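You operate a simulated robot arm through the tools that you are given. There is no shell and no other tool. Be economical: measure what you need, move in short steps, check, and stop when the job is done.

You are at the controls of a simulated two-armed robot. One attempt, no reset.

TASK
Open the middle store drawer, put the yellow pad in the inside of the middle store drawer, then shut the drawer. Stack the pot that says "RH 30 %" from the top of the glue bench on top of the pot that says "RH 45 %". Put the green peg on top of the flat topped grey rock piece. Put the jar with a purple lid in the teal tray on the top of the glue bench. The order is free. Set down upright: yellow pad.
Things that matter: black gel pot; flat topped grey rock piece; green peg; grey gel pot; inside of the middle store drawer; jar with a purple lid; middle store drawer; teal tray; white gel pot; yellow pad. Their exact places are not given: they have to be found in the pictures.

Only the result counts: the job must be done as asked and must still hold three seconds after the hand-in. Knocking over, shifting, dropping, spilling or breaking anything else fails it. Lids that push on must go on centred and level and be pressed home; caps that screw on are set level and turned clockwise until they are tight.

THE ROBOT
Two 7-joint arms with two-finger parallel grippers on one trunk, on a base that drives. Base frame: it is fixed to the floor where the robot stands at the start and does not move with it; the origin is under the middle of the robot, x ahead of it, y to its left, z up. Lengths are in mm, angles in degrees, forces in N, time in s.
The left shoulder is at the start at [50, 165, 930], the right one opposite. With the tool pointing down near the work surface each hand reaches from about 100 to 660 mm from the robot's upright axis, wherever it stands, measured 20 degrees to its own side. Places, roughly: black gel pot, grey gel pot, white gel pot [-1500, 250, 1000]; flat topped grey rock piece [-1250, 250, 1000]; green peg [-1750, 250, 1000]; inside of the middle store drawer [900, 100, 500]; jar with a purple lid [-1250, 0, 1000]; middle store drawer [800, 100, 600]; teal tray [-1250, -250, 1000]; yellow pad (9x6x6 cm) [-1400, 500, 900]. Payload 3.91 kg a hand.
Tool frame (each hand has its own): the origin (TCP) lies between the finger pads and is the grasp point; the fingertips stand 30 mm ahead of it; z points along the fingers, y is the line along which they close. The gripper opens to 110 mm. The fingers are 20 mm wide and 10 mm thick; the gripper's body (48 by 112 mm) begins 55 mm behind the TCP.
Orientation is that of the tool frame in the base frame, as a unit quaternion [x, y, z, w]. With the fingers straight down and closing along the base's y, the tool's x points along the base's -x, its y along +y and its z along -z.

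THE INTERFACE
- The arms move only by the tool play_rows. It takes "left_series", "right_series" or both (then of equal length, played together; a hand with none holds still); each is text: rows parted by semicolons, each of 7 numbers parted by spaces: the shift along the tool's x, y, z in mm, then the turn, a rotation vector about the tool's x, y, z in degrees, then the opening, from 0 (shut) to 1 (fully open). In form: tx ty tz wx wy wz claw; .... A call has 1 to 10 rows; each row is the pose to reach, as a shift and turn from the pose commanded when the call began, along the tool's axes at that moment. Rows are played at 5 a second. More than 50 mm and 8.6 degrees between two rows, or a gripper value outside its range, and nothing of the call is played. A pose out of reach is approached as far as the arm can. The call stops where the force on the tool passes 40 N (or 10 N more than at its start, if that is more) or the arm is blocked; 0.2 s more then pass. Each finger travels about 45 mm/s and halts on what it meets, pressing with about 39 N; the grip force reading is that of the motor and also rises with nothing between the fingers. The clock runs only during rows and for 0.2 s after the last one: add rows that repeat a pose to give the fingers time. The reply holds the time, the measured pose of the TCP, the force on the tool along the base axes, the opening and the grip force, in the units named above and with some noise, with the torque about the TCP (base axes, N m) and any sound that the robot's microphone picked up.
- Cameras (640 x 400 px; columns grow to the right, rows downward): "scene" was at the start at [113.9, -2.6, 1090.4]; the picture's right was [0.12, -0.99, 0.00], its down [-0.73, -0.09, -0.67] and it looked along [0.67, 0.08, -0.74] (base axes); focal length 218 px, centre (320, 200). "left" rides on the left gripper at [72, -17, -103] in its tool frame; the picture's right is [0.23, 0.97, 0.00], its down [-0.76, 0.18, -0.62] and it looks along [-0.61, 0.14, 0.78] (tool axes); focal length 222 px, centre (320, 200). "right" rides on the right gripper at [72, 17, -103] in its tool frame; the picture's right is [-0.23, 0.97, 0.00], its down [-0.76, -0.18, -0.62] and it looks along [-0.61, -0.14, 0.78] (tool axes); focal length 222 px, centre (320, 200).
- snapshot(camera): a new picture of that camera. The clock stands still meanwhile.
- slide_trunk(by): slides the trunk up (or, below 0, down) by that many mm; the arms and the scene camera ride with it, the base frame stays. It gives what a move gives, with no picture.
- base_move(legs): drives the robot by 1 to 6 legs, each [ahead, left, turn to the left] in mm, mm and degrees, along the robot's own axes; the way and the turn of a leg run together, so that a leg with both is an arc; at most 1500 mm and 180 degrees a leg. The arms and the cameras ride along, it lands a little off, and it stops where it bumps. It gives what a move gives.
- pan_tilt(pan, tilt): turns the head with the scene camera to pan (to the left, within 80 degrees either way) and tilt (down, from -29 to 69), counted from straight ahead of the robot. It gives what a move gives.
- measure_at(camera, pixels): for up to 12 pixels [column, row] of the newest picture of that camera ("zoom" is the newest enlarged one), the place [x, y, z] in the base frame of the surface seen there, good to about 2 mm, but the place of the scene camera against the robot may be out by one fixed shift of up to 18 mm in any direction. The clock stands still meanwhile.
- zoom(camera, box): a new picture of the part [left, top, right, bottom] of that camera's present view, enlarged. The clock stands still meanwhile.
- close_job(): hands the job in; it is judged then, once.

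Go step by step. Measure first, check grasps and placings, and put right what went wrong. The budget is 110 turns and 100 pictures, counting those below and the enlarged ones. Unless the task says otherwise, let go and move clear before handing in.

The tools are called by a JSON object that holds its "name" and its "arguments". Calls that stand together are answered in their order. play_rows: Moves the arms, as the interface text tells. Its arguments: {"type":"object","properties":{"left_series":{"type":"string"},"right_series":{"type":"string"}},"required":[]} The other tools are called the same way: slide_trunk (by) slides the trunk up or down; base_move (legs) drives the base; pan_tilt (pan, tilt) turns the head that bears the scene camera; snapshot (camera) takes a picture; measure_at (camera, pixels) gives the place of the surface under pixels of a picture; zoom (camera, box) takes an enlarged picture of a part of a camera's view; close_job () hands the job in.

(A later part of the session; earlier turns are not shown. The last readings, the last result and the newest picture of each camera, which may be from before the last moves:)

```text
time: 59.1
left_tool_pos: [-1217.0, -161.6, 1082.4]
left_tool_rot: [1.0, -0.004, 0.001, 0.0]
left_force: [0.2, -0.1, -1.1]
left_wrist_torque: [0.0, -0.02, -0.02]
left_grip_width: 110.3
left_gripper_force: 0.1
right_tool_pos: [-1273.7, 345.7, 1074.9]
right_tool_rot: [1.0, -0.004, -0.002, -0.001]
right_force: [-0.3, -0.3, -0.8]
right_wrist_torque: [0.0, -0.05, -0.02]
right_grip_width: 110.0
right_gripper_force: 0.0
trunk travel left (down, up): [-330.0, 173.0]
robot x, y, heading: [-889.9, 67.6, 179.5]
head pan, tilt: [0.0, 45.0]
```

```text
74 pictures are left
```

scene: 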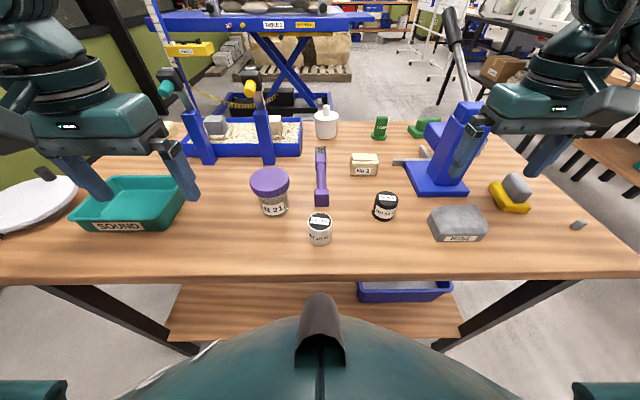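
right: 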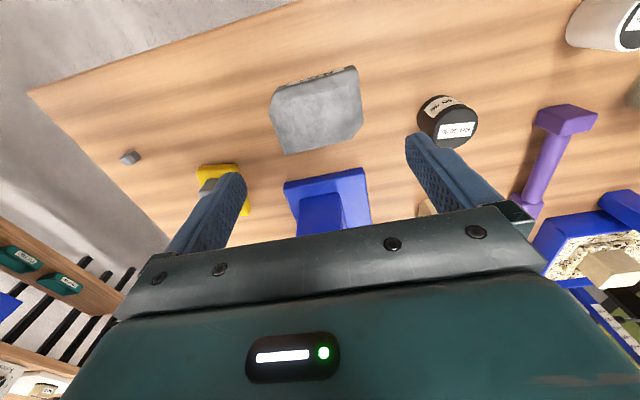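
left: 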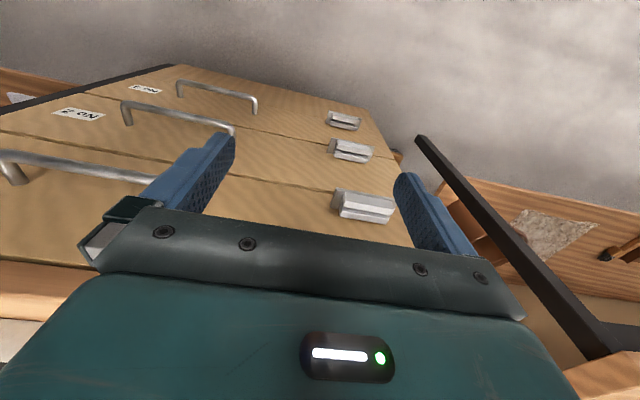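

{"name": "zoom", "arguments": {"camera": "scene", "box": [350, 100, 510, 190]}}

{"name": "zoom", "arguments": {"camera": "right", "box": [390, 70, 510, 170]}}

{"name": "measure_at", "arguments": {"camera": "zoom", "pixels": [[390, 300], [340, 240], [470, 260], [390, 250], [300, 200], [255, 150]]}}

{"name": "measure_at", "arguments": {"camera": "scene", "pixels": [[384, 196], [420, 130], [417, 128], [380, 120], [319, 217], [470, 108], [440, 125], [270, 175], [440, 215]]}}

```text
4.00 times, centred on (430, 145) of scene
```

zoom: 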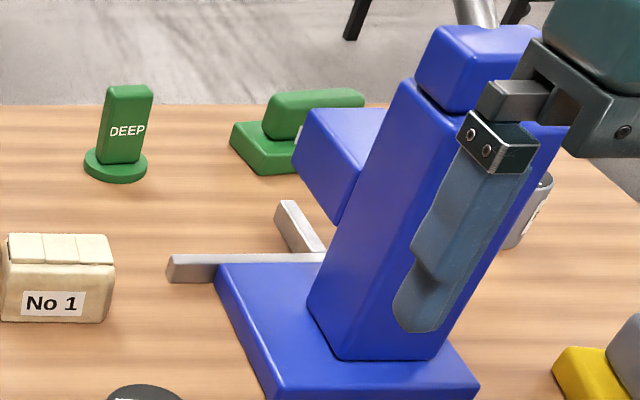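

```text
4.00 times, centred on (450, 120) of right
```

zoom: 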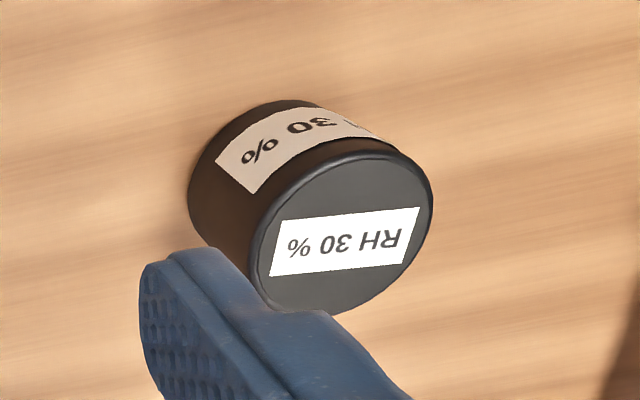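

```text
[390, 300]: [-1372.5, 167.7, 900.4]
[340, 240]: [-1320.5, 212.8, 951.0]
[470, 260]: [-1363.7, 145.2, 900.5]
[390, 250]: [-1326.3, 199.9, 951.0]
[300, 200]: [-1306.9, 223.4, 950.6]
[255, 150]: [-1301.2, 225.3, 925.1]
```

```text
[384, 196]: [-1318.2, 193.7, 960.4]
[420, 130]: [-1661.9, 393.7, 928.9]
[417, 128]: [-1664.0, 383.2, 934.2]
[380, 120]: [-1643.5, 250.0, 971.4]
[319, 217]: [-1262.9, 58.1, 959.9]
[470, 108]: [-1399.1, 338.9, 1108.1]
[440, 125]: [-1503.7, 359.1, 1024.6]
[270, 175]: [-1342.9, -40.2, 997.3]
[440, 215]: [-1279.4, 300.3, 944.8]
```

The second green thing is a green block, so the peg is "DEEP". RH 30's top centre by the right camera is (-1321, 211, 951); scene readings are off by about (0,-17,+9). I'll move the right hand over it.

{"name": "play_rows", "arguments": {"right_series": "-16 45 0 0 0 0 1;-32 90 0 0 0 0 1;-47 134 0 0 0 0 1;-47 134 40 0 0 0 1;-47 134 70 0 0 0 1"}}

{"name": "snapshot", "arguments": {"camera": "right"}}

```text
time: 60.3
left_tool_pos: [-1218.4, -161.1, 1083.2]
left_tool_rot: [1.0, -0.005, -0.001, 0.0]
left_force: [0.0, 0.0, 0.4]
left_wrist_torque: [-0.05, -0.02, -0.01]
left_grip_width: 110.1
left_gripper_force: 0.1
right_tool_pos: [-1322.5, 210.5, 1005.3]
right_tool_rot: [1.0, -0.003, -0.004, -0.001]
right_force: [-0.4, -0.3, -0.1]
right_wrist_torque: [0.0, -0.01, 0.01]
right_grip_width: 110.2
right_gripper_force: 0.0
trunk travel left (down, up): [-330.0, 173.0]
robot x, y, heading: [-888.9, 65.7, 179.6]
head pan, tilt: [0.0, 45.0]
```

```text
71 pictures are left
```

right: 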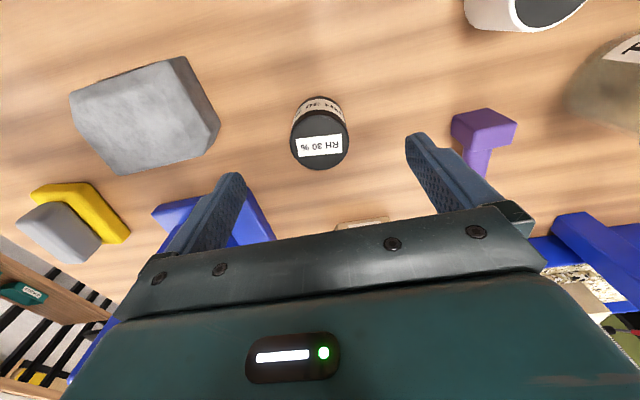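

{"name": "measure_at", "arguments": {"camera": "right", "pixels": [[320, 145], [293, 142], [347, 142], [320, 168], [320, 128], [90, 95], [205, 130], [120, 165], [180, 62], [140, 115], [30, 215], [75, 250]]}}

```text
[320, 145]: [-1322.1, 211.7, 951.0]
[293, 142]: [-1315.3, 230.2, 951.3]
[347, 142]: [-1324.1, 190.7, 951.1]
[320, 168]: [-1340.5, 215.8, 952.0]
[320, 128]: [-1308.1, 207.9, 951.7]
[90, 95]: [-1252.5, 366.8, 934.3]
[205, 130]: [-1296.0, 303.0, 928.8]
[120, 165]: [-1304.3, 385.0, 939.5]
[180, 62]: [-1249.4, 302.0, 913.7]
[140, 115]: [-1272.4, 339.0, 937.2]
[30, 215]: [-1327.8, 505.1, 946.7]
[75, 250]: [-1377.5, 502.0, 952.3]
```

The pot is centred under the TCP. Descending to z≈936 and gripping.

{"name": "play_rows", "arguments": {"right_series": "0 0 35 0 0 0 1;0 0 69 0 0 0 1;0 0 69 0 0 0 0.6;0 0 69 0 0 0 0.3;0 0 69 0 0 0 0.3;0 0 69 0 0 0 0.2;0 0 69 0 0 0 0.2;0 0 69 0 0 0 0.2;0 0 40 0 0 0 0.2;0 0 10 0 0 0 0.2"}}

```text
time: 62.5
left_tool_pos: [-1217.7, -160.9, 1083.5]
left_tool_rot: [1.0, -0.003, 0.0, -0.001]
left_force: [-0.7, -0.1, -1.1]
left_wrist_torque: [-0.02, -0.02, 0.0]
left_grip_width: 109.9
left_gripper_force: 0.1
right_tool_pos: [-1322.2, 212.4, 993.1]
right_tool_rot: [1.0, -0.003, -0.002, -0.001]
right_force: [1.0, -0.6, -0.4]
right_wrist_torque: [-0.01, 0.0, -0.01]
right_grip_width: 45.2
right_gripper_force: 39.2
trunk travel left (down, up): [-330.0, 173.0]
robot x, y, heading: [-894.1, 67.3, 179.4]
head pan, tilt: [0.0, 45.0]
```

RH 30 is held. Raising the trunk to pass over the blue tower, then driving to the grey pot.

{"name": "slide_trunk", "arguments": {"by": 165}}

{"name": "base_move", "arguments": {"legs": [[0, -245, 0], [55, 0, 0]]}}

{"name": "snapshot", "arguments": {"camera": "right"}}

{"name": "snapshot", "arguments": {"camera": "scene"}}

```text
time: 64.4
left_tool_pos: [-1218.5, -160.9, 1247.9]
left_tool_rot: [1.0, -0.004, 0.0, 0.0]
left_force: [-0.8, 0.0, 0.1]
left_wrist_torque: [0.0, 0.01, 0.02]
left_grip_width: 110.0
left_gripper_force: 0.0
right_tool_pos: [-1322.5, 211.3, 1157.3]
right_tool_rot: [1.0, -0.004, -0.003, -0.001]
right_force: [-0.3, -0.9, -1.2]
right_wrist_torque: [0.04, 0.03, -0.01]
right_grip_width: 45.1
right_gripper_force: 38.9
trunk travel left (down, up): [-495.0, 8.0]
robot x, y, heading: [-891.0, 69.3, 179.6]
head pan, tilt: [0.0, 45.0]
```

```text
time: 67.7
left_tool_pos: [-1248.0, 82.7, 1249.7]
left_tool_rot: [1.0, -0.003, 0.0, 0.0]
left_force: [-0.5, 0.5, 0.3]
left_wrist_torque: [-0.02, 0.04, -0.01]
left_grip_width: 109.6
left_gripper_force: 0.1
right_tool_pos: [-1352.1, 456.6, 1159.2]
right_tool_rot: [1.0, -0.004, -0.002, -0.001]
right_force: [0.3, -0.8, -0.9]
right_wrist_torque: [0.03, 0.02, 0.01]
right_grip_width: 44.9
right_gripper_force: 39.1
trunk travel left (down, up): [-495.0, 8.0]
robot x, y, heading: [-922.8, 314.5, 179.5]
head pan, tilt: [0.0, 45.0]
stopped in leg 2: the robot was blocked; the commanded pose is now the measured one
```

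```text
70 pictures are left
```

right: 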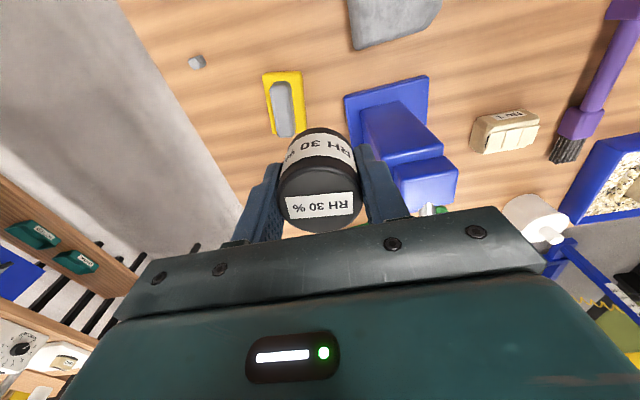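

```text
69 pictures are left
```

scene: 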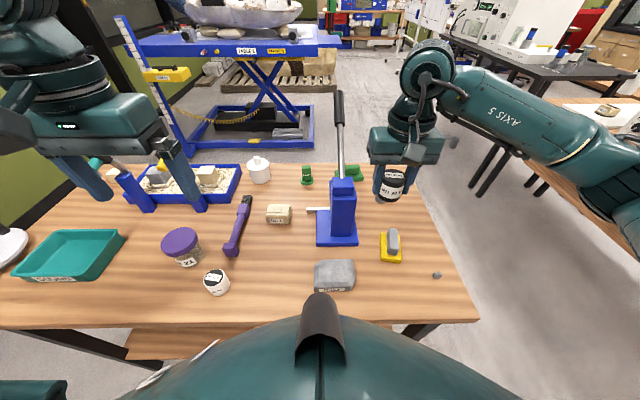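

The base bumped at x≈-923, so the bench front limits me there; I'll back off slightly and shift right. The pot is held upright. Then I'll extend the hand toward the grey pot.

{"name": "base_move", "arguments": {"legs": [[-8, -35, 0]]}}

{"name": "slide_trunk", "arguments": {"by": -60}}

{"name": "play_rows", "arguments": {"right_series": "-30 -8 0 0 0 0 0.2;-60 -16 0 0 0 0 0.2;-90 -24 0 0 0 0 0.2;-120 -32 0 0 0 0 0.2"}}

{"name": "snapshot", "arguments": {"camera": "right"}}

```text
time: 68.7
left_tool_pos: [-1240.1, 117.5, 1248.5]
left_tool_rot: [1.0, -0.003, -0.001, 0.0]
left_force: [-0.3, 1.0, -0.3]
left_wrist_torque: [0.0, 0.05, -0.01]
left_grip_width: 109.8
left_gripper_force: 0.2
right_tool_pos: [-1344.7, 490.6, 1158.2]
right_tool_rot: [1.0, -0.004, -0.002, 0.0]
right_force: [1.1, -0.7, -1.0]
right_wrist_torque: [0.0, 0.0, 0.01]
right_grip_width: 45.1
right_gripper_force: 39.3
trunk travel left (down, up): [-495.0, 8.0]
robot x, y, heading: [-913.7, 348.5, 179.5]
head pan, tilt: [0.0, 45.0]
```

```text
time: 69.7
left_tool_pos: [-1239.8, 117.0, 1188.4]
left_tool_rot: [1.0, -0.004, 0.0, 0.001]
left_force: [-0.9, -0.1, 0.2]
left_wrist_torque: [0.01, -0.01, -0.02]
left_grip_width: 109.8
left_gripper_force: 0.0
right_tool_pos: [-1344.4, 490.5, 1099.2]
right_tool_rot: [1.0, -0.004, -0.002, -0.002]
right_force: [0.9, 0.7, -0.4]
right_wrist_torque: [-0.03, 0.02, 0.0]
right_grip_width: 45.2
right_gripper_force: 38.8
trunk travel left (down, up): [-435.0, 68.0]
robot x, y, heading: [-914.0, 348.0, 179.3]
head pan, tilt: [0.0, 45.0]
```

```text
time: 70.7
left_tool_pos: [-1239.5, 117.7, 1187.9]
left_tool_rot: [1.0, -0.003, 0.0, 0.0]
left_force: [0.1, -0.6, -0.2]
left_wrist_torque: [-0.01, 0.03, 0.04]
left_grip_width: 109.8
left_gripper_force: 0.1
right_tool_pos: [-1462.5, 523.6, 1100.4]
right_tool_rot: [1.0, -0.003, -0.003, -0.001]
right_force: [-0.2, -0.3, -0.4]
right_wrist_torque: [-0.01, 0.02, 0.0]
right_grip_width: 44.9
right_gripper_force: 39.2
trunk travel left (down, up): [-435.0, 68.0]
robot x, y, heading: [-912.3, 350.5, 179.8]
head pan, tilt: [0.0, 45.0]
```

```text
68 pictures are left
```

right: 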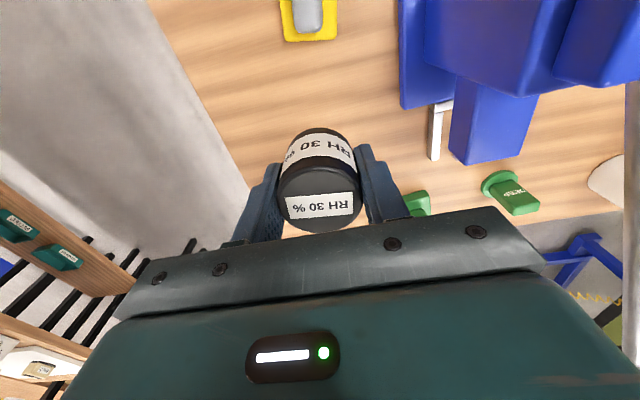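

The held pot hides the grey pot from the right camera; I'll look with the scene camera (and left).

{"name": "snapshot", "arguments": {"camera": "scene"}}

{"name": "snapshot", "arguments": {"camera": "left"}}

```text
67 pictures are left
```

scene: 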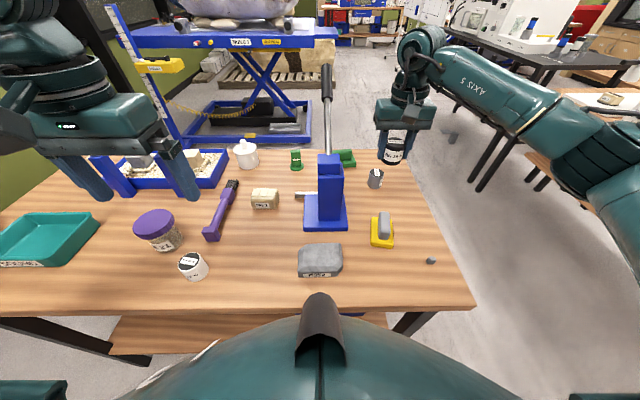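

```text
66 pictures are left
```

left: 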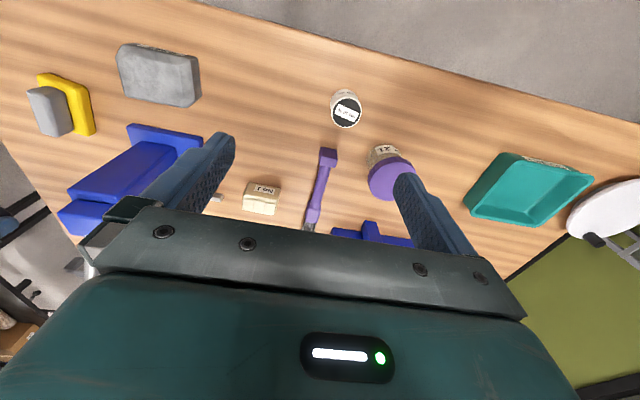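

{"name": "zoom", "arguments": {"camera": "scene", "box": [356, 120, 420, 200]}}

{"name": "measure_at", "arguments": {"camera": "left", "pixels": [[390, 185], [388, 160], [372, 180], [412, 185], [345, 112], [480, 195], [530, 205], [580, 190], [560, 165], [500, 170], [160, 75], [70, 100]]}}

```text
5.00 times, centred on (388, 160) of scene
```

zoom: 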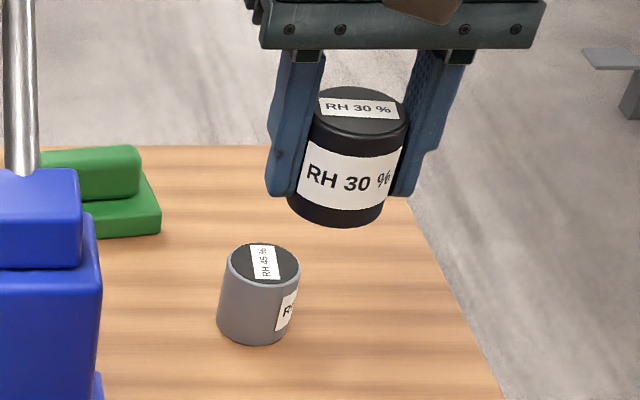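

```text
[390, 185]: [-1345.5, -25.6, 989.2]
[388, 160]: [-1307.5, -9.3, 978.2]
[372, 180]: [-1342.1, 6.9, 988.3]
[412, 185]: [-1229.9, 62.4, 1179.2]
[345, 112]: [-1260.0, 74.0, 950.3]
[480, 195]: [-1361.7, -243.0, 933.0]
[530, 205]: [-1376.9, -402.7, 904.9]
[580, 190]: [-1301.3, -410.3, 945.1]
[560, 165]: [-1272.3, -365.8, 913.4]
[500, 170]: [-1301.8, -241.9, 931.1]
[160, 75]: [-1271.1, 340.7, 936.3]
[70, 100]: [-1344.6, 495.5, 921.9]
```

{"name": "measure_at", "arguments": {"camera": "zoom", "pixels": [[264, 262], [232, 262], [298, 266], [266, 282], [262, 245], [362, 112], [320, 112], [405, 112], [360, 130], [358, 92]]}}

```text
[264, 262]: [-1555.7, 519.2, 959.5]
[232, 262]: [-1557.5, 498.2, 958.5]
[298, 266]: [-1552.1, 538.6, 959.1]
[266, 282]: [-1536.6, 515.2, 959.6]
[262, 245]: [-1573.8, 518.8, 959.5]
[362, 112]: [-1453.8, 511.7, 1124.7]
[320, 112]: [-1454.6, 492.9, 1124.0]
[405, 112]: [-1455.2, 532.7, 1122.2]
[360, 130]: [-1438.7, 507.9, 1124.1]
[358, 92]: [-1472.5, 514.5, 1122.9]
```

Calibrating with the held pot (true TCP known), the grey pot's centre is about (-1562, 530), top z≈951. I'll extend to above it at z≈1040.

{"name": "play_rows", "arguments": {"right_series": "-25 -2 0 0 0 0 0.2;-50 -3 15 0 0 0 0.2;-75 -5 30 0 0 0 0.2;-99 -6 45 0 0 0 0.2;-99 -6 60 0 0 0 0.2"}}

{"name": "zoom", "arguments": {"camera": "scene", "box": [346, 120, 410, 200]}}

```text
time: 71.9
left_tool_pos: [-1238.6, 117.5, 1187.7]
left_tool_rot: [1.0, -0.003, -0.001, 0.0]
left_force: [-0.1, 0.1, 0.7]
left_wrist_torque: [-0.04, 0.04, 0.02]
left_grip_width: 109.8
left_gripper_force: 0.1
right_tool_pos: [-1563.1, 531.6, 1040.9]
right_tool_rot: [1.0, -0.003, -0.003, 0.0]
right_force: [-0.3, 0.3, -0.4]
right_wrist_torque: [-0.02, -0.03, 0.04]
right_grip_width: 45.2
right_gripper_force: 39.3
trunk travel left (down, up): [-435.0, 68.0]
robot x, y, heading: [-915.1, 348.7, 179.4]
head pan, tilt: [0.0, 45.0]
```

```text
5.00 times, centred on (378, 160) of scene
```

zoom: 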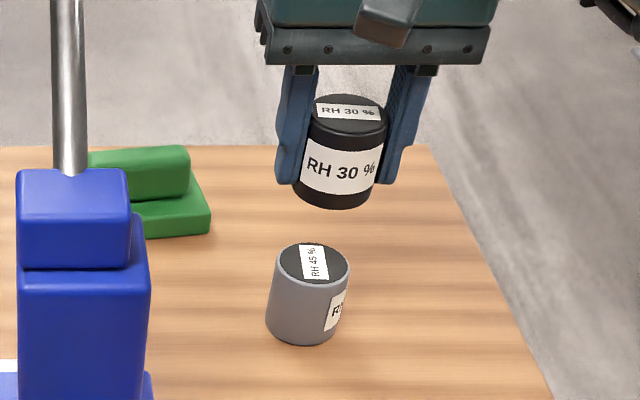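

{"name": "measure_at", "arguments": {"camera": "zoom", "pixels": [[282, 264], [348, 266], [314, 282], [312, 245], [314, 264], [311, 112], [387, 112], [347, 97], [349, 128], [347, 112]]}}

```text
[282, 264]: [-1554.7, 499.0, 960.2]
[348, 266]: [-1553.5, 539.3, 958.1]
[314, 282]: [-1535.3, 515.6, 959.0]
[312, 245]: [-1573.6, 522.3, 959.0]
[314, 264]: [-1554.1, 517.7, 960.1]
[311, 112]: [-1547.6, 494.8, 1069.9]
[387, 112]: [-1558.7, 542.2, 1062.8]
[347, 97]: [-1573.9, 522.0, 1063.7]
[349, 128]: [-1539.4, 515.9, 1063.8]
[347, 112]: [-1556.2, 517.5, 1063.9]
```

The pots line up within about 2 mm. Lowering until contact.

{"name": "play_rows", "arguments": {"right_series": "1.5 0 20 0 0 0 0.2;1.5 0 40 0 0 0 0.2;1.5 0 48 0 0 0 0.2;1.5 0 51 0 0 0 0.2;1.5 0 53 0 0 0 0.2;1.5 0 54 0 0 0 0.2"}}

{"name": "zoom", "arguments": {"camera": "scene", "box": [346, 130, 410, 200]}}

```text
time: 73.3
left_tool_pos: [-1238.4, 116.5, 1187.1]
left_tool_rot: [1.0, -0.004, 0.0, 0.0]
left_force: [0.0, -0.1, 0.1]
left_wrist_torque: [-0.01, 0.01, 0.02]
left_grip_width: 110.1
left_gripper_force: 0.0
right_tool_pos: [-1561.3, 531.2, 986.5]
right_tool_rot: [1.0, -0.005, -0.002, -0.002]
right_force: [-0.2, 0.4, 0.3]
right_wrist_torque: [-0.03, -0.01, 0.01]
right_grip_width: 45.0
right_gripper_force: 39.4
trunk travel left (down, up): [-435.0, 68.0]
robot x, y, heading: [-914.1, 347.0, 179.4]
head pan, tilt: [0.0, 45.0]
```

```text
5.71 times, centred on (378, 165) of scene
```

zoom: 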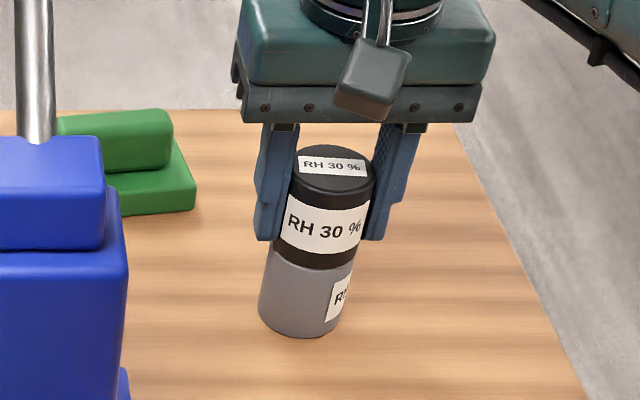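

{"name": "play_rows", "arguments": {"right_series": "0 0 1 0 0 0 0.2;0 0 2 0 0 0 0.2"}}

```text
time: 73.9
left_tool_pos: [-1238.5, 117.6, 1187.6]
left_tool_rot: [1.0, -0.003, 0.0, 0.0]
left_force: [-0.4, 0.0, -0.2]
left_wrist_torque: [0.03, 0.0, 0.01]
left_grip_width: 109.9
left_gripper_force: 0.0
right_tool_pos: [-1561.6, 530.5, 986.3]
right_tool_rot: [1.0, -0.005, -0.005, -0.001]
right_force: [-1.4, 0.0, 9.2]
right_wrist_torque: [0.03, 0.03, -0.02]
right_grip_width: 44.9
right_gripper_force: 39.6
trunk travel left (down, up): [-435.0, 68.0]
robot x, y, heading: [-910.9, 346.7, 179.7]
head pan, tilt: [0.0, 45.0]
```

Contact (9 N up). Opening and rising straight up.

{"name": "play_rows", "arguments": {"right_series": "0 0 -1 0 0 0 0.5;0 0 -1 0 0 0 0.65;0 0 -1 0 0 0 0.75;0 0 -20 0 0 0 0.75;0 0 -60 0 0 0 0.75;0 0 -100 0 0 0 0.75"}}

{"name": "zoom", "arguments": {"camera": "scene", "box": [260, 120, 420, 220]}}

```text
time: 75.3
left_tool_pos: [-1238.3, 116.5, 1188.1]
left_tool_rot: [1.0, -0.003, 0.0, 0.0]
left_force: [0.3, -0.2, 0.3]
left_wrist_torque: [-0.02, 0.04, 0.0]
left_grip_width: 110.0
left_gripper_force: 0.0
right_tool_pos: [-1559.0, 532.0, 1085.3]
right_tool_rot: [1.0, -0.005, -0.002, -0.001]
right_force: [0.9, -0.6, 0.3]
right_wrist_torque: [-0.02, -0.02, -0.02]
right_grip_width: 82.6
right_gripper_force: 0.1
trunk travel left (down, up): [-435.0, 68.0]
robot x, y, heading: [-911.0, 347.7, 179.5]
head pan, tilt: [0.0, 45.0]
```

```text
4.00 times, centred on (340, 170) of scene
```

zoom: 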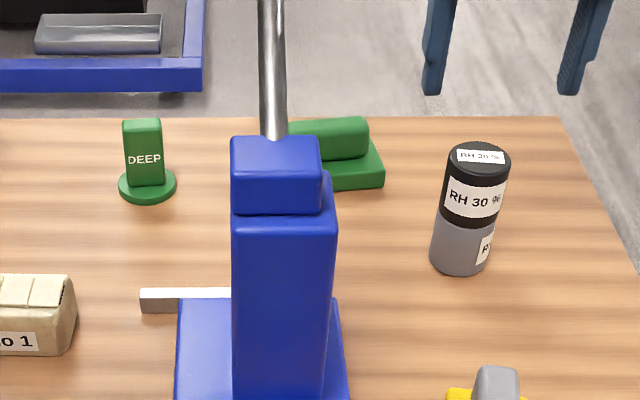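

RH 30 stands on RH 45. Next the peg "DEEP": I'll measure it and the tower and lever beside it.

{"name": "measure_at", "arguments": {"camera": "zoom", "pixels": [[142, 122], [124, 160], [162, 160], [142, 190], [120, 190], [176, 190], [148, 203], [236, 180], [142, 300], [272, 100], [265, 15], [270, 142]]}}

{"name": "measure_at", "arguments": {"camera": "scene", "pixels": [[326, 66], [327, 90], [320, 160], [343, 165], [330, 155], [345, 190]]}}

```text
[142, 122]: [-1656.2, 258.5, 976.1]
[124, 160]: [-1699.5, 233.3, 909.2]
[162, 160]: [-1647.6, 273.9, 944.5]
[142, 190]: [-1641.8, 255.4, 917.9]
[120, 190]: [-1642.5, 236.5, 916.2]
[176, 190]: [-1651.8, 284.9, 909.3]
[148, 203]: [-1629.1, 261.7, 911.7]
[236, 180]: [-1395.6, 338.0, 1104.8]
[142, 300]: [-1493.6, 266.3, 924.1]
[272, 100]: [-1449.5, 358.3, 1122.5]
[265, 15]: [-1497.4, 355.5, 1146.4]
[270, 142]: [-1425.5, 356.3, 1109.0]
```

```text
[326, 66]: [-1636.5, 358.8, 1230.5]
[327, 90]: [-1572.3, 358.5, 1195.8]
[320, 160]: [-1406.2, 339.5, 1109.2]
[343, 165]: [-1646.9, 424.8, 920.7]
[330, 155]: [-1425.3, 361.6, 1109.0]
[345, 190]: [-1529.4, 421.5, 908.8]
```

The lever rises back to about z 1220 at y≈370, so I'll take the peg with the left hand coming from the other side, tilted 40° forward for reach. First retract the right hand and tilt the left.

{"name": "play_rows", "arguments": {"right_series": "0 0 -30 0 0 0 1;45 0 -50 0 0 0 1;90 0 -70 0 0 0 1;135 0 -80 0 0 0 1;180 0 -80 0 0 0 1;225 0 -80 0 0 0 1", "left_series": "0 0 0 0 -7 0 1;0 0 0 0 -14 0 1;0 0 0 0 -21 0 1;0 0 0 0 -28 0 1;0 0 0 0 -35 0 1;0 0 0 0 -40 0 0.6"}}

{"name": "base_move", "arguments": {"legs": [[0, -85, 0]]}}

{"name": "snapshot", "arguments": {"camera": "left"}}

{"name": "snapshot", "arguments": {"camera": "scene"}}

```text
time: 76.7
left_tool_pos: [-1266.1, 116.5, 1208.8]
left_tool_rot: [0.939, -0.004, -0.343, -0.001]
left_force: [0.3, 0.5, 0.0]
left_wrist_torque: [0.0, -0.03, 0.03]
left_grip_width: 74.9
left_gripper_force: 0.1
left hand out of reach, approached as far as the arm can: row 5, 6
right_tool_pos: [-1337.0, 529.3, 1161.1]
right_tool_rot: [1.0, -0.006, -0.004, -0.001]
right_force: [0.7, 0.7, -0.3]
right_wrist_torque: [-0.02, -0.01, 0.01]
right_grip_width: 110.2
right_gripper_force: 0.1
trunk travel left (down, up): [-435.0, 68.0]
robot x, y, heading: [-912.8, 347.7, 179.7]
head pan, tilt: [0.0, 45.0]
```

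```text
time: 78.1
left_tool_pos: [-1265.4, 201.1, 1209.5]
left_tool_rot: [0.94, -0.004, -0.341, -0.001]
left_force: [0.3, -0.9, 0.0]
left_wrist_torque: [-0.07, 0.0, 0.0]
left_grip_width: 66.1
left_gripper_force: 0.2
right_tool_pos: [-1337.2, 614.1, 1161.5]
right_tool_rot: [1.0, -0.005, -0.003, 0.0]
right_force: [-0.7, 0.8, 0.2]
right_wrist_torque: [0.02, -0.01, -0.01]
right_grip_width: 110.0
right_gripper_force: 0.1
trunk travel left (down, up): [-435.0, 68.0]
robot x, y, heading: [-912.8, 431.2, 179.1]
head pan, tilt: [0.0, 45.0]
```

```text
61 pictures are left
```

left: 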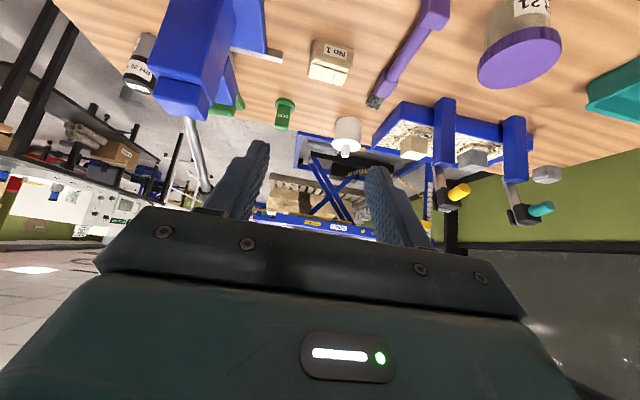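

```text
60 pictures are left
```

scene: 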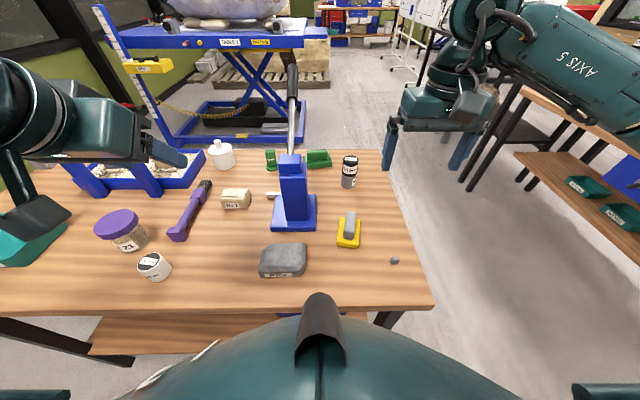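

The left camera sees the peg at (284,113). Measuring it there.

{"name": "zoom", "arguments": {"camera": "left", "box": [240, 70, 340, 140]}}

{"name": "measure_at", "arguments": {"camera": "left", "pixels": [[284, 113], [284, 125], [278, 115], [291, 115], [284, 101], [284, 128], [277, 100], [292, 100], [272, 55], [215, 110], [203, 180], [248, 80]]}}

```text
5.71 times, centred on (290, 105) of left
```

zoom: 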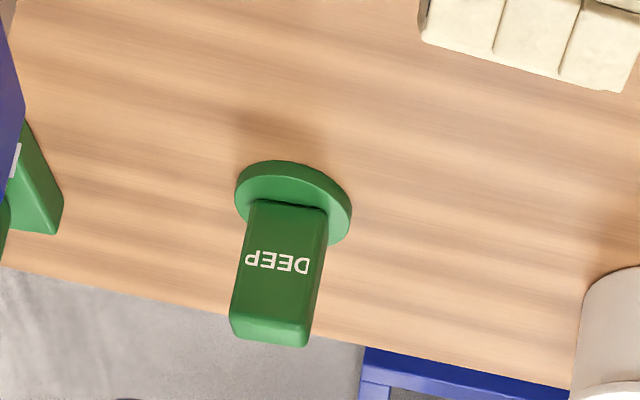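

```text
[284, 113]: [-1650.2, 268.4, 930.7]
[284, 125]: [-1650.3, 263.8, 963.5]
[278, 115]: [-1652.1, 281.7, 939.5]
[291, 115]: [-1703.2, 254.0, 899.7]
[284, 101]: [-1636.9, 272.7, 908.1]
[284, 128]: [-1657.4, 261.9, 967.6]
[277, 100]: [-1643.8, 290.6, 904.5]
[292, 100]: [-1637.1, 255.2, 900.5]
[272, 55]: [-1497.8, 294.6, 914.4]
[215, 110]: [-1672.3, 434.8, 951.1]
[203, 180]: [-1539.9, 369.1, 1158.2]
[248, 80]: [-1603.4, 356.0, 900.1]
```

The peg's front face is at x≈-1650, y≈268, top z≈968. I'll approach along the tilted fingers to a point 120 mm short.

{"name": "play_rows", "arguments": {"left_series": "-16 -8 41 0 0 0 0.6;-32 -16 82 0 0 0 0.6;-48 -25 124 0 0 0 0.6;-65 -33 166 0 0 0 0.6;-81 -42 207 0 0 0 0.6;-97 -50 249 0 0 0 0.6;-113 -58 290 0 0 0 0.6;-130 -67 332 0 0 0 0.6"}}

{"name": "snapshot", "arguments": {"camera": "left"}}

{"name": "snapshot", "arguments": {"camera": "scene"}}

```text
time: 79.9
left_tool_pos: [-1579.0, 269.6, 1034.3]
left_tool_rot: [0.94, -0.004, -0.341, -0.001]
left_force: [0.1, -0.1, 0.0]
left_wrist_torque: [-0.02, -0.01, 0.03]
left_grip_width: 65.9
left_gripper_force: 0.2
right_tool_pos: [-1337.1, 613.2, 1160.6]
right_tool_rot: [1.0, -0.005, -0.003, -0.001]
right_force: [0.1, 0.7, 0.2]
right_wrist_torque: [-0.05, 0.03, 0.01]
right_grip_width: 109.9
right_gripper_force: 0.1
trunk travel left (down, up): [-435.0, 68.0]
robot x, y, heading: [-909.2, 433.4, 179.3]
head pan, tilt: [0.0, 45.0]
```

```text
58 pictures are left
```

left: 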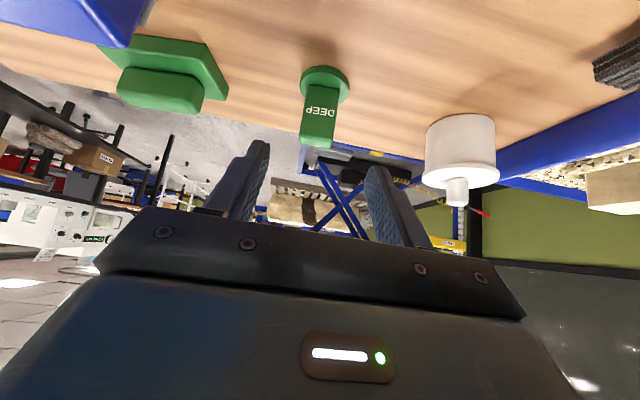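

```text
57 pictures are left
```

scene: 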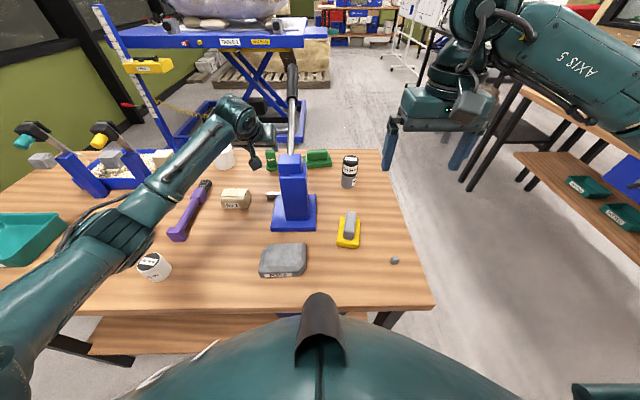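

{"name": "measure_at", "arguments": {"camera": "scene", "pixels": [[110, 240], [150, 215], [190, 165], [60, 290], [260, 140], [255, 165], [291, 125]]}}

{"name": "measure_at", "arguments": {"camera": "left", "pixels": [[318, 110], [306, 115], [332, 115], [318, 142], [303, 130], [332, 143], [318, 90], [325, 70]]}}

```text
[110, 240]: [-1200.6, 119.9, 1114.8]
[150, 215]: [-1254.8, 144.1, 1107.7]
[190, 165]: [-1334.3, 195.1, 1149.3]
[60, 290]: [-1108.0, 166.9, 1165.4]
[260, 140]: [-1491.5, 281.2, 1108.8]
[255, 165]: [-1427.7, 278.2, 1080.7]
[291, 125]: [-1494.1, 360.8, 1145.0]
```

```text
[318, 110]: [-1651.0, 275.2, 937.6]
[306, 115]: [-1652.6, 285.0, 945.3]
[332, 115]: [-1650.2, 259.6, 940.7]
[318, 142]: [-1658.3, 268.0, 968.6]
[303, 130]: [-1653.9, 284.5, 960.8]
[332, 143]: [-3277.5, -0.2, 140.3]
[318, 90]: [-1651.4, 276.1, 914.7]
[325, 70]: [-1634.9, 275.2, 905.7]
```

The peg's face spans y 259–285, so I'll nudge 2 mm and advance 118 mm, then grip.

{"name": "play_rows", "arguments": {"left_series": "-4 -2 40 0 0 0 0.6;-4 -2 80 0 0 0 0.6;-4 -2 105 0 0 0 0.6;-4 -2 118 0 0 0 0.6;-4 -2 118 0 0 0 0.3;-4 -2 118 0 0 0 0.1;-4 -2 118 0 0 0 0.1;-4 -2 118 0 0 0 0.1"}}

{"name": "snapshot", "arguments": {"camera": "left"}}

```text
time: 81.7
left_tool_pos: [-1657.0, 273.7, 947.8]
left_tool_rot: [0.94, -0.004, -0.341, -0.001]
left_force: [-0.4, -1.1, -0.1]
left_wrist_torque: [-0.03, 0.03, 0.01]
left_grip_width: 33.1
left_gripper_force: 38.7
right_tool_pos: [-1337.3, 613.6, 1161.8]
right_tool_rot: [1.0, -0.005, -0.002, 0.0]
right_force: [0.5, -0.3, 0.4]
right_wrist_torque: [-0.01, -0.02, 0.02]
right_grip_width: 110.0
right_gripper_force: 0.1
trunk travel left (down, up): [-435.0, 68.0]
robot x, y, heading: [-912.6, 428.0, 179.5]
head pan, tilt: [0.0, 45.0]
```

```text
56 pictures are left
```

left: 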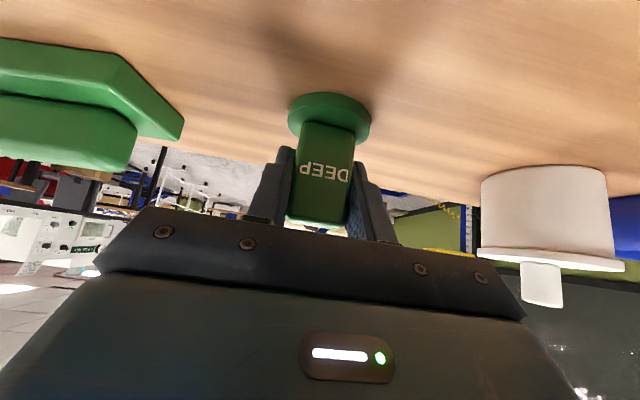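

The peg is gripped (33 mm). Lifting 30 mm straight up, then backing out along the fingers.

{"name": "play_rows", "arguments": {"left_series": "-7 0 -8 0 0 0 0.1;-19 0 -23 0 0 0 0.1;-19 0 -60 0 0 0 0.1;-19 0 -100 0 0 0 0.1;-19 0 -140 0 0 0 0.1;-19 0 -180 0 0 0 0.1;-19 0 -220 0 0 0 0.1;-19 0 -260 0 0 0 0.1"}}

{"name": "snapshot", "arguments": {"camera": "left"}}

```text
time: 83.5
left_tool_pos: [-1503.5, 271.4, 1160.3]
left_tool_rot: [0.94, -0.004, -0.342, -0.002]
left_force: [0.2, 0.4, -0.7]
left_wrist_torque: [0.0, 0.01, -0.02]
left_grip_width: 33.3
left_gripper_force: 38.9
right_tool_pos: [-1335.6, 613.4, 1161.2]
right_tool_rot: [1.0, -0.005, -0.003, -0.001]
right_force: [0.0, 0.4, 1.2]
right_wrist_torque: [-0.01, -0.01, 0.01]
right_grip_width: 110.2
right_gripper_force: 0.0
trunk travel left (down, up): [-435.0, 68.0]
robot x, y, heading: [-912.6, 433.2, 179.3]
head pan, tilt: [0.0, 45.0]
```

```text
55 pictures are left
```

left: 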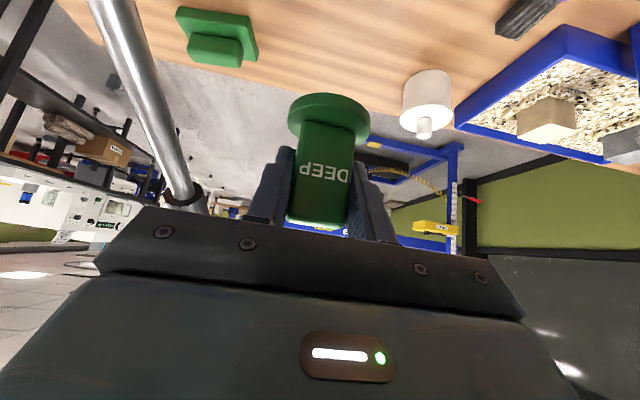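

{"name": "base_move", "arguments": {"legs": [[-190, 0, 0], [0, -70, 0]]}}

{"name": "snapshot", "arguments": {"camera": "scene"}}

```text
time: 86.0
left_tool_pos: [-1318.0, 340.2, 1159.1]
left_tool_rot: [0.94, -0.005, -0.341, -0.002]
left_force: [0.5, -0.4, -1.0]
left_wrist_torque: [0.02, 0.02, 0.02]
left_grip_width: 33.0
left_gripper_force: 39.6
right_tool_pos: [-1148.4, 680.8, 1161.9]
right_tool_rot: [1.0, -0.007, -0.003, 0.0]
right_force: [-0.5, -1.0, -0.2]
right_wrist_torque: [-0.03, 0.01, -0.01]
right_grip_width: 109.8
right_gripper_force: 0.2
trunk travel left (down, up): [-435.0, 68.0]
robot x, y, heading: [-721.7, 495.9, 179.3]
head pan, tilt: [0.0, 45.0]
```

```text
54 pictures are left
```

scene: 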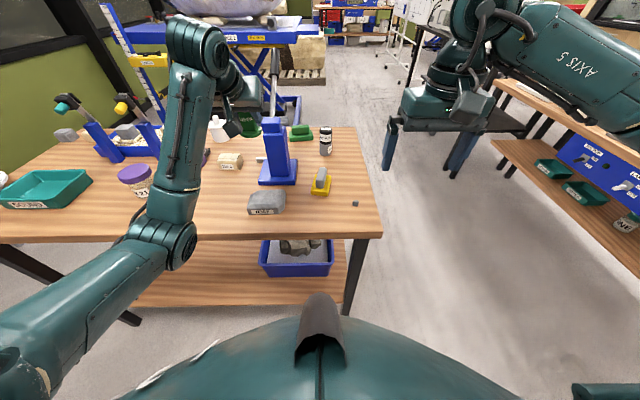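

{"name": "zoom", "arguments": {"camera": "scene", "box": [216, 90, 316, 220]}}

{"name": "measure_at", "arguments": {"camera": "scene", "pixels": [[251, 205], [255, 194], [265, 193], [282, 193], [284, 205], [268, 200], [265, 207], [249, 200], [242, 132], [236, 132], [250, 134], [246, 121]]}}

```text
3.08 times, centred on (266, 155) of scene
```

zoom: 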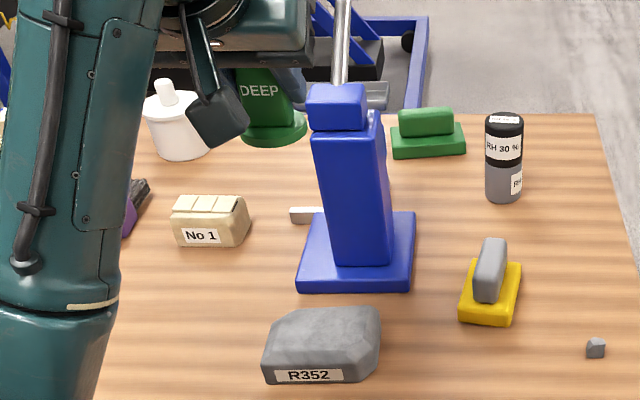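

```text
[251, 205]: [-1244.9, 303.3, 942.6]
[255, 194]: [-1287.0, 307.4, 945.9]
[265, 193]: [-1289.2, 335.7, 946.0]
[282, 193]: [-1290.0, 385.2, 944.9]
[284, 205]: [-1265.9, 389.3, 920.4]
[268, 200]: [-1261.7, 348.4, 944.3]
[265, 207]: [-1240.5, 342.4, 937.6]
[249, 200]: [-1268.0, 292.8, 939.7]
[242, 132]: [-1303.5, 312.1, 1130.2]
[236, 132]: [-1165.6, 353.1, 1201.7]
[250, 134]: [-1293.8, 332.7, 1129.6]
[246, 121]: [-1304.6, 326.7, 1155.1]
```

Rock top by corrected readings: z≈937, centre about (-1276,346). Moving the peg over it and stopping 9 mm above.

{"name": "play_rows", "arguments": {"left_series": "25 -2 12 0 0 0 0.1;50 -4 24 0 0 0 0.1;75 -6 36 0 0 0 0.1;98 -7.5 48 0 0 0 0.1;119 -7.5 73 0 0 0 0.1;134 -7.5 91 0 0 0 0.1"}}

{"name": "snapshot", "arguments": {"camera": "left"}}

{"name": "zoom", "arguments": {"camera": "scene", "box": [216, 120, 316, 230]}}

```text
time: 87.3
left_tool_pos: [-1273.5, 346.0, 1002.9]
left_tool_rot: [0.94, -0.006, -0.341, -0.002]
left_force: [0.6, 0.7, -0.1]
left_wrist_torque: [0.03, -0.03, 0.01]
left_grip_width: 33.3
left_gripper_force: 38.9
right_tool_pos: [-1147.5, 681.1, 1161.3]
right_tool_rot: [1.0, -0.007, -0.003, 0.0]
right_force: [-0.7, 0.0, -0.3]
right_wrist_torque: [0.02, 0.02, -0.04]
right_grip_width: 110.2
right_gripper_force: 0.1
trunk travel left (down, up): [-435.0, 68.0]
robot x, y, heading: [-721.4, 500.6, 179.2]
head pan, tilt: [0.0, 45.0]
```

```text
52 pictures are left
```

left: 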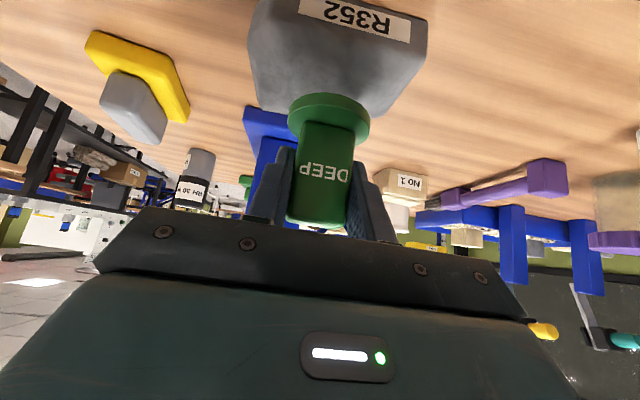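

```text
3.64 times, centred on (266, 175) of scene
```

zoom: 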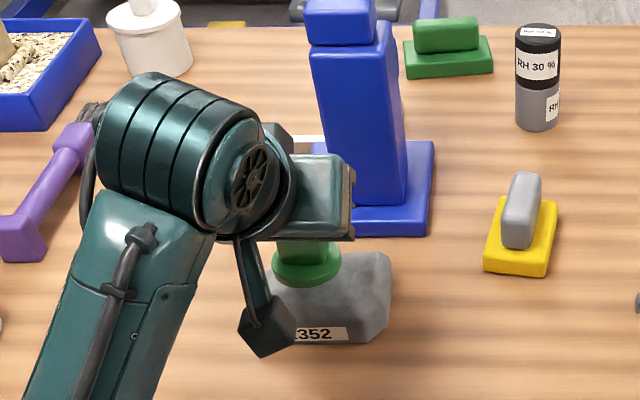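

{"name": "measure_at", "arguments": {"camera": "left", "pixels": [[290, 118], [369, 122], [328, 97], [256, 95], [262, 70], [417, 75], [400, 100], [385, 115], [360, 50], [340, 70], [328, 130], [300, 50]]}}

```text
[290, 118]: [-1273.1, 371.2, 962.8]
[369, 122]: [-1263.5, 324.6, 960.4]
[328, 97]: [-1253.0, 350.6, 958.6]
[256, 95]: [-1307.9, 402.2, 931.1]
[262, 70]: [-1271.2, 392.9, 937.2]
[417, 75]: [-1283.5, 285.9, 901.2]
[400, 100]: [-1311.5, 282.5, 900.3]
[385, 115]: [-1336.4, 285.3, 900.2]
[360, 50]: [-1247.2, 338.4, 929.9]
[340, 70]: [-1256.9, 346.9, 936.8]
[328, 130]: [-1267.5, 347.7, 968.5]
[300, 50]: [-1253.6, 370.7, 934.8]
```

The disc centre is about (-1277,348), over the rock's centre. Lowering the last 17 mm gently.

{"name": "play_rows", "arguments": {"left_series": "3 0 6 0 0 0 0.1;7.5 0 12 0 0 0 0.1;8.8 0 13.5 0 0 0 0.1;9.4 0 14.3 0 0 0 0.1"}}

```text
time: 88.3
left_tool_pos: [-1275.5, 346.6, 985.8]
left_tool_rot: [0.94, -0.006, -0.342, -0.002]
left_force: [-0.3, -0.8, -1.3]
left_wrist_torque: [0.0, -0.01, 0.02]
left_grip_width: 32.9
left_gripper_force: 39.3
right_tool_pos: [-1148.4, 681.6, 1161.4]
right_tool_rot: [1.0, -0.006, -0.003, 0.0]
right_force: [-0.1, -0.2, -0.3]
right_wrist_torque: [0.02, -0.02, -0.02]
right_grip_width: 110.0
right_gripper_force: 0.1
trunk travel left (down, up): [-435.0, 68.0]
robot x, y, heading: [-722.0, 499.7, 179.2]
head pan, tilt: [0.0, 45.0]
```

{"name": "play_rows", "arguments": {"left_series": "0.6 0 0.8 0 0 0 0.1;1.3 0 1.5 0 0 0 0.1"}}

{"name": "snapshot", "arguments": {"camera": "left"}}

```text
time: 89.0
left_tool_pos: [-1273.8, 347.2, 986.0]
left_tool_rot: [0.939, -0.005, -0.343, -0.001]
left_force: [0.4, -1.9, 3.9]
left_wrist_torque: [0.07, 0.12, 0.03]
left_grip_width: 33.1
left_gripper_force: 39.1
right_tool_pos: [-1147.5, 681.2, 1161.9]
right_tool_rot: [1.0, -0.006, -0.002, -0.001]
right_force: [-0.1, 0.2, 0.7]
right_wrist_torque: [0.0, -0.01, 0.0]
right_grip_width: 109.8
right_gripper_force: 0.1
trunk travel left (down, up): [-435.0, 68.0]
robot x, y, heading: [-724.6, 496.6, 179.4]
head pan, tilt: [0.0, 45.0]
```

```text
50 pictures are left
```

left: 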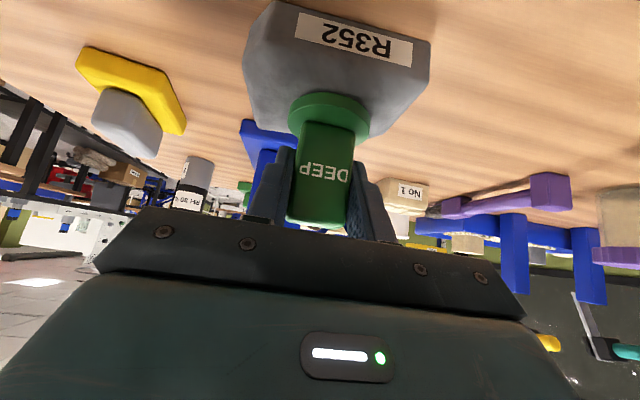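

Contact begins (about 4 N). One more millimetre, then open and back out along the fingers.

{"name": "play_rows", "arguments": {"left_series": "0.6 0 0.8 0 0 0 0.1;0.6 0 0.8 0 0 0 0.3;0.6 0 0.8 0 0 0 0.5;0.6 0 0.8 0 0 0 0.65;0.6 0 0.8 0 0 0 0.65;0 0 -30 0 0 0 0.65;0 0 -70 0 0 0 0.65;0 0 -110 0 0 0 0.65;0 0 -150 0 0 0 0.65"}}

{"name": "snapshot", "arguments": {"camera": "left"}}

{"name": "snapshot", "arguments": {"camera": "scene"}}

```text
time: 91.0
left_tool_pos: [-1175.4, 346.2, 1101.4]
left_tool_rot: [0.94, -0.006, -0.34, -0.001]
left_force: [-0.3, 0.2, -1.0]
left_wrist_torque: [0.02, 0.0, 0.0]
left_grip_width: 71.6
left_gripper_force: 0.1
right_tool_pos: [-1147.6, 681.7, 1160.7]
right_tool_rot: [1.0, -0.006, -0.003, 0.0]
right_force: [0.0, 0.6, 0.3]
right_wrist_torque: [0.01, -0.01, 0.04]
right_grip_width: 110.3
right_gripper_force: 0.0
trunk travel left (down, up): [-435.0, 68.0]
robot x, y, heading: [-726.1, 502.1, 179.5]
head pan, tilt: [0.0, 45.0]
```

```text
49 pictures are left
```

left: 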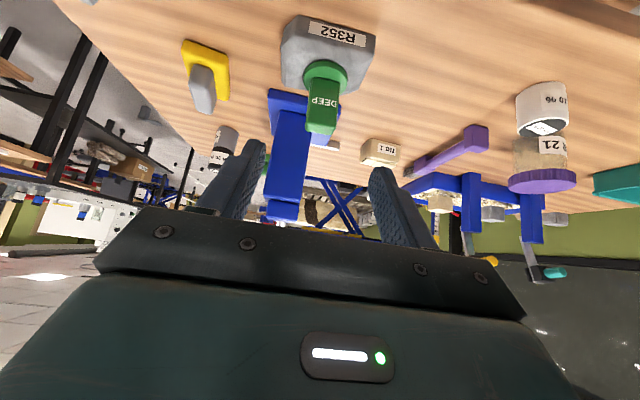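

```text
48 pictures are left
```

scene: 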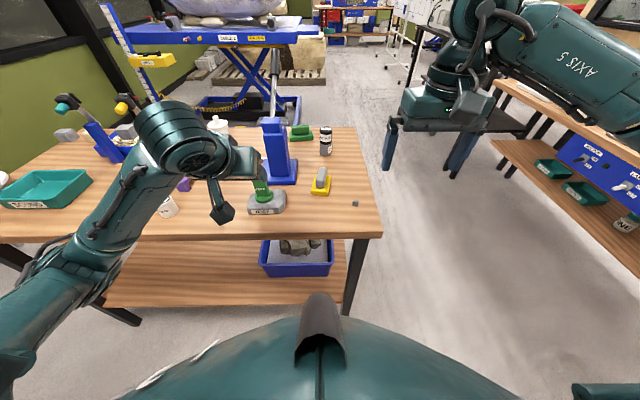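

The peg stands on the rock, and everything else looks undisturbed. Now I'll straighten the left hand, raise it, and drive to the jar.

{"name": "play_rows", "arguments": {"left_series": "-20 0 -25 0 8 0 0.8;-40 0 -50 0 16 0 1;-51 0 -61 0 24 0 1;-51 0 -61 0 32 0 1;-51 0 -61 0 40 0 1"}}

{"name": "base_move", "arguments": {"legs": [[0, 345, 0], [110, 0, 0]]}}

{"name": "snapshot", "arguments": {"camera": "left"}}

{"name": "snapshot", "arguments": {"camera": "scene"}}

```text
time: 92.2
left_tool_pos: [-1179.1, 345.6, 1181.0]
left_tool_rot: [1.0, -0.005, 0.002, 0.0]
left_force: [-0.1, 0.1, 0.1]
left_wrist_torque: [0.01, 0.0, 0.01]
left_grip_width: 110.0
left_gripper_force: 0.1
right_tool_pos: [-1147.1, 681.6, 1160.7]
right_tool_rot: [1.0, -0.006, -0.002, -0.001]
right_force: [-0.1, 0.8, -0.1]
right_wrist_torque: [-0.02, -0.01, -0.01]
right_grip_width: 110.1
right_gripper_force: 0.0
trunk travel left (down, up): [-435.0, 68.0]
robot x, y, heading: [-721.2, 499.5, 179.3]
head pan, tilt: [0.0, 45.0]
```

```text
time: 96.6
left_tool_pos: [-1291.7, -2.0, 1179.6]
left_tool_rot: [1.0, -0.007, 0.002, 0.0]
left_force: [-0.7, 0.6, 0.0]
left_wrist_torque: [0.03, -0.01, -0.03]
left_grip_width: 110.1
left_gripper_force: 0.2
right_tool_pos: [-1260.6, 333.8, 1161.6]
right_tool_rot: [1.0, -0.006, -0.003, -0.001]
right_force: [-0.1, 0.4, 0.8]
right_wrist_torque: [0.0, -0.03, 0.01]
right_grip_width: 110.1
right_gripper_force: 0.1
trunk travel left (down, up): [-435.0, 68.0]
robot x, y, heading: [-835.3, 148.0, 179.3]
head pan, tilt: [0.0, 45.0]
```

```text
47 pictures are left
```

left: 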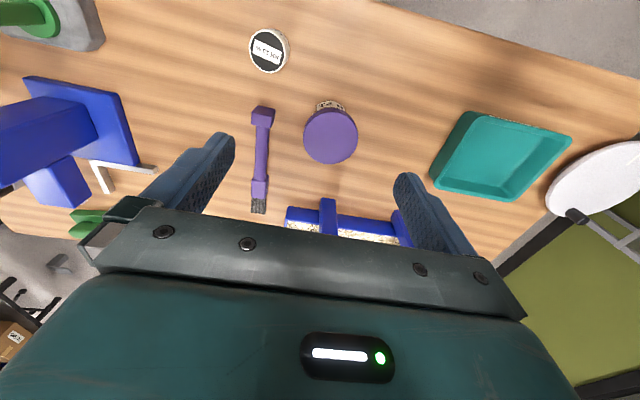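

```text
46 pictures are left
```

scene: 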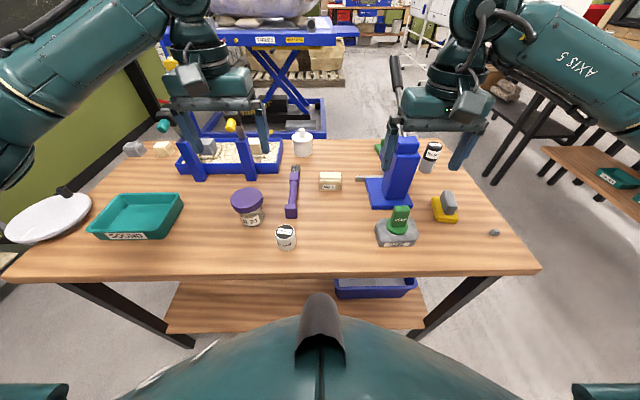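

{"name": "measure_at", "arguments": {"camera": "left", "pixels": [[330, 135], [304, 135], [357, 135], [330, 163], [330, 110], [328, 218], [328, 205], [262, 130], [490, 160], [465, 115], [570, 140], [510, 198]]}}

{"name": "measure_at", "arguments": {"camera": "left", "pixels": [[430, 178], [455, 170], [475, 135], [545, 145], [500, 180], [400, 215], [440, 190], [325, 102], [330, 225], [500, 120]]}}

```text
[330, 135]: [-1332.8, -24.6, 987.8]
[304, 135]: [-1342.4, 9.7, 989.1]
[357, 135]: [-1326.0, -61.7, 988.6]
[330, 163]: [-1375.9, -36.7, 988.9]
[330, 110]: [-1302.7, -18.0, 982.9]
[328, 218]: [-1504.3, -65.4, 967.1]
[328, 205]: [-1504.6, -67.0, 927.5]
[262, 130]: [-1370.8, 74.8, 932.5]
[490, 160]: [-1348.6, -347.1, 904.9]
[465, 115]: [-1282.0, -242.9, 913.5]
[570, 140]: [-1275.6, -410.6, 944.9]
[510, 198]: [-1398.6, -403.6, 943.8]
```

```text
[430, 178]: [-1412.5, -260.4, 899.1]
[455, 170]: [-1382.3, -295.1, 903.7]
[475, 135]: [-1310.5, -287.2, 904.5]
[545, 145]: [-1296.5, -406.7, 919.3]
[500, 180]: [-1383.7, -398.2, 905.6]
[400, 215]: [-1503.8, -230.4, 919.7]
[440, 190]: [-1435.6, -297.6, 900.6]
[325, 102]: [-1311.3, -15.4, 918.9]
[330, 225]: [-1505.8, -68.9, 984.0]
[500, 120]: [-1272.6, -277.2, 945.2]
```

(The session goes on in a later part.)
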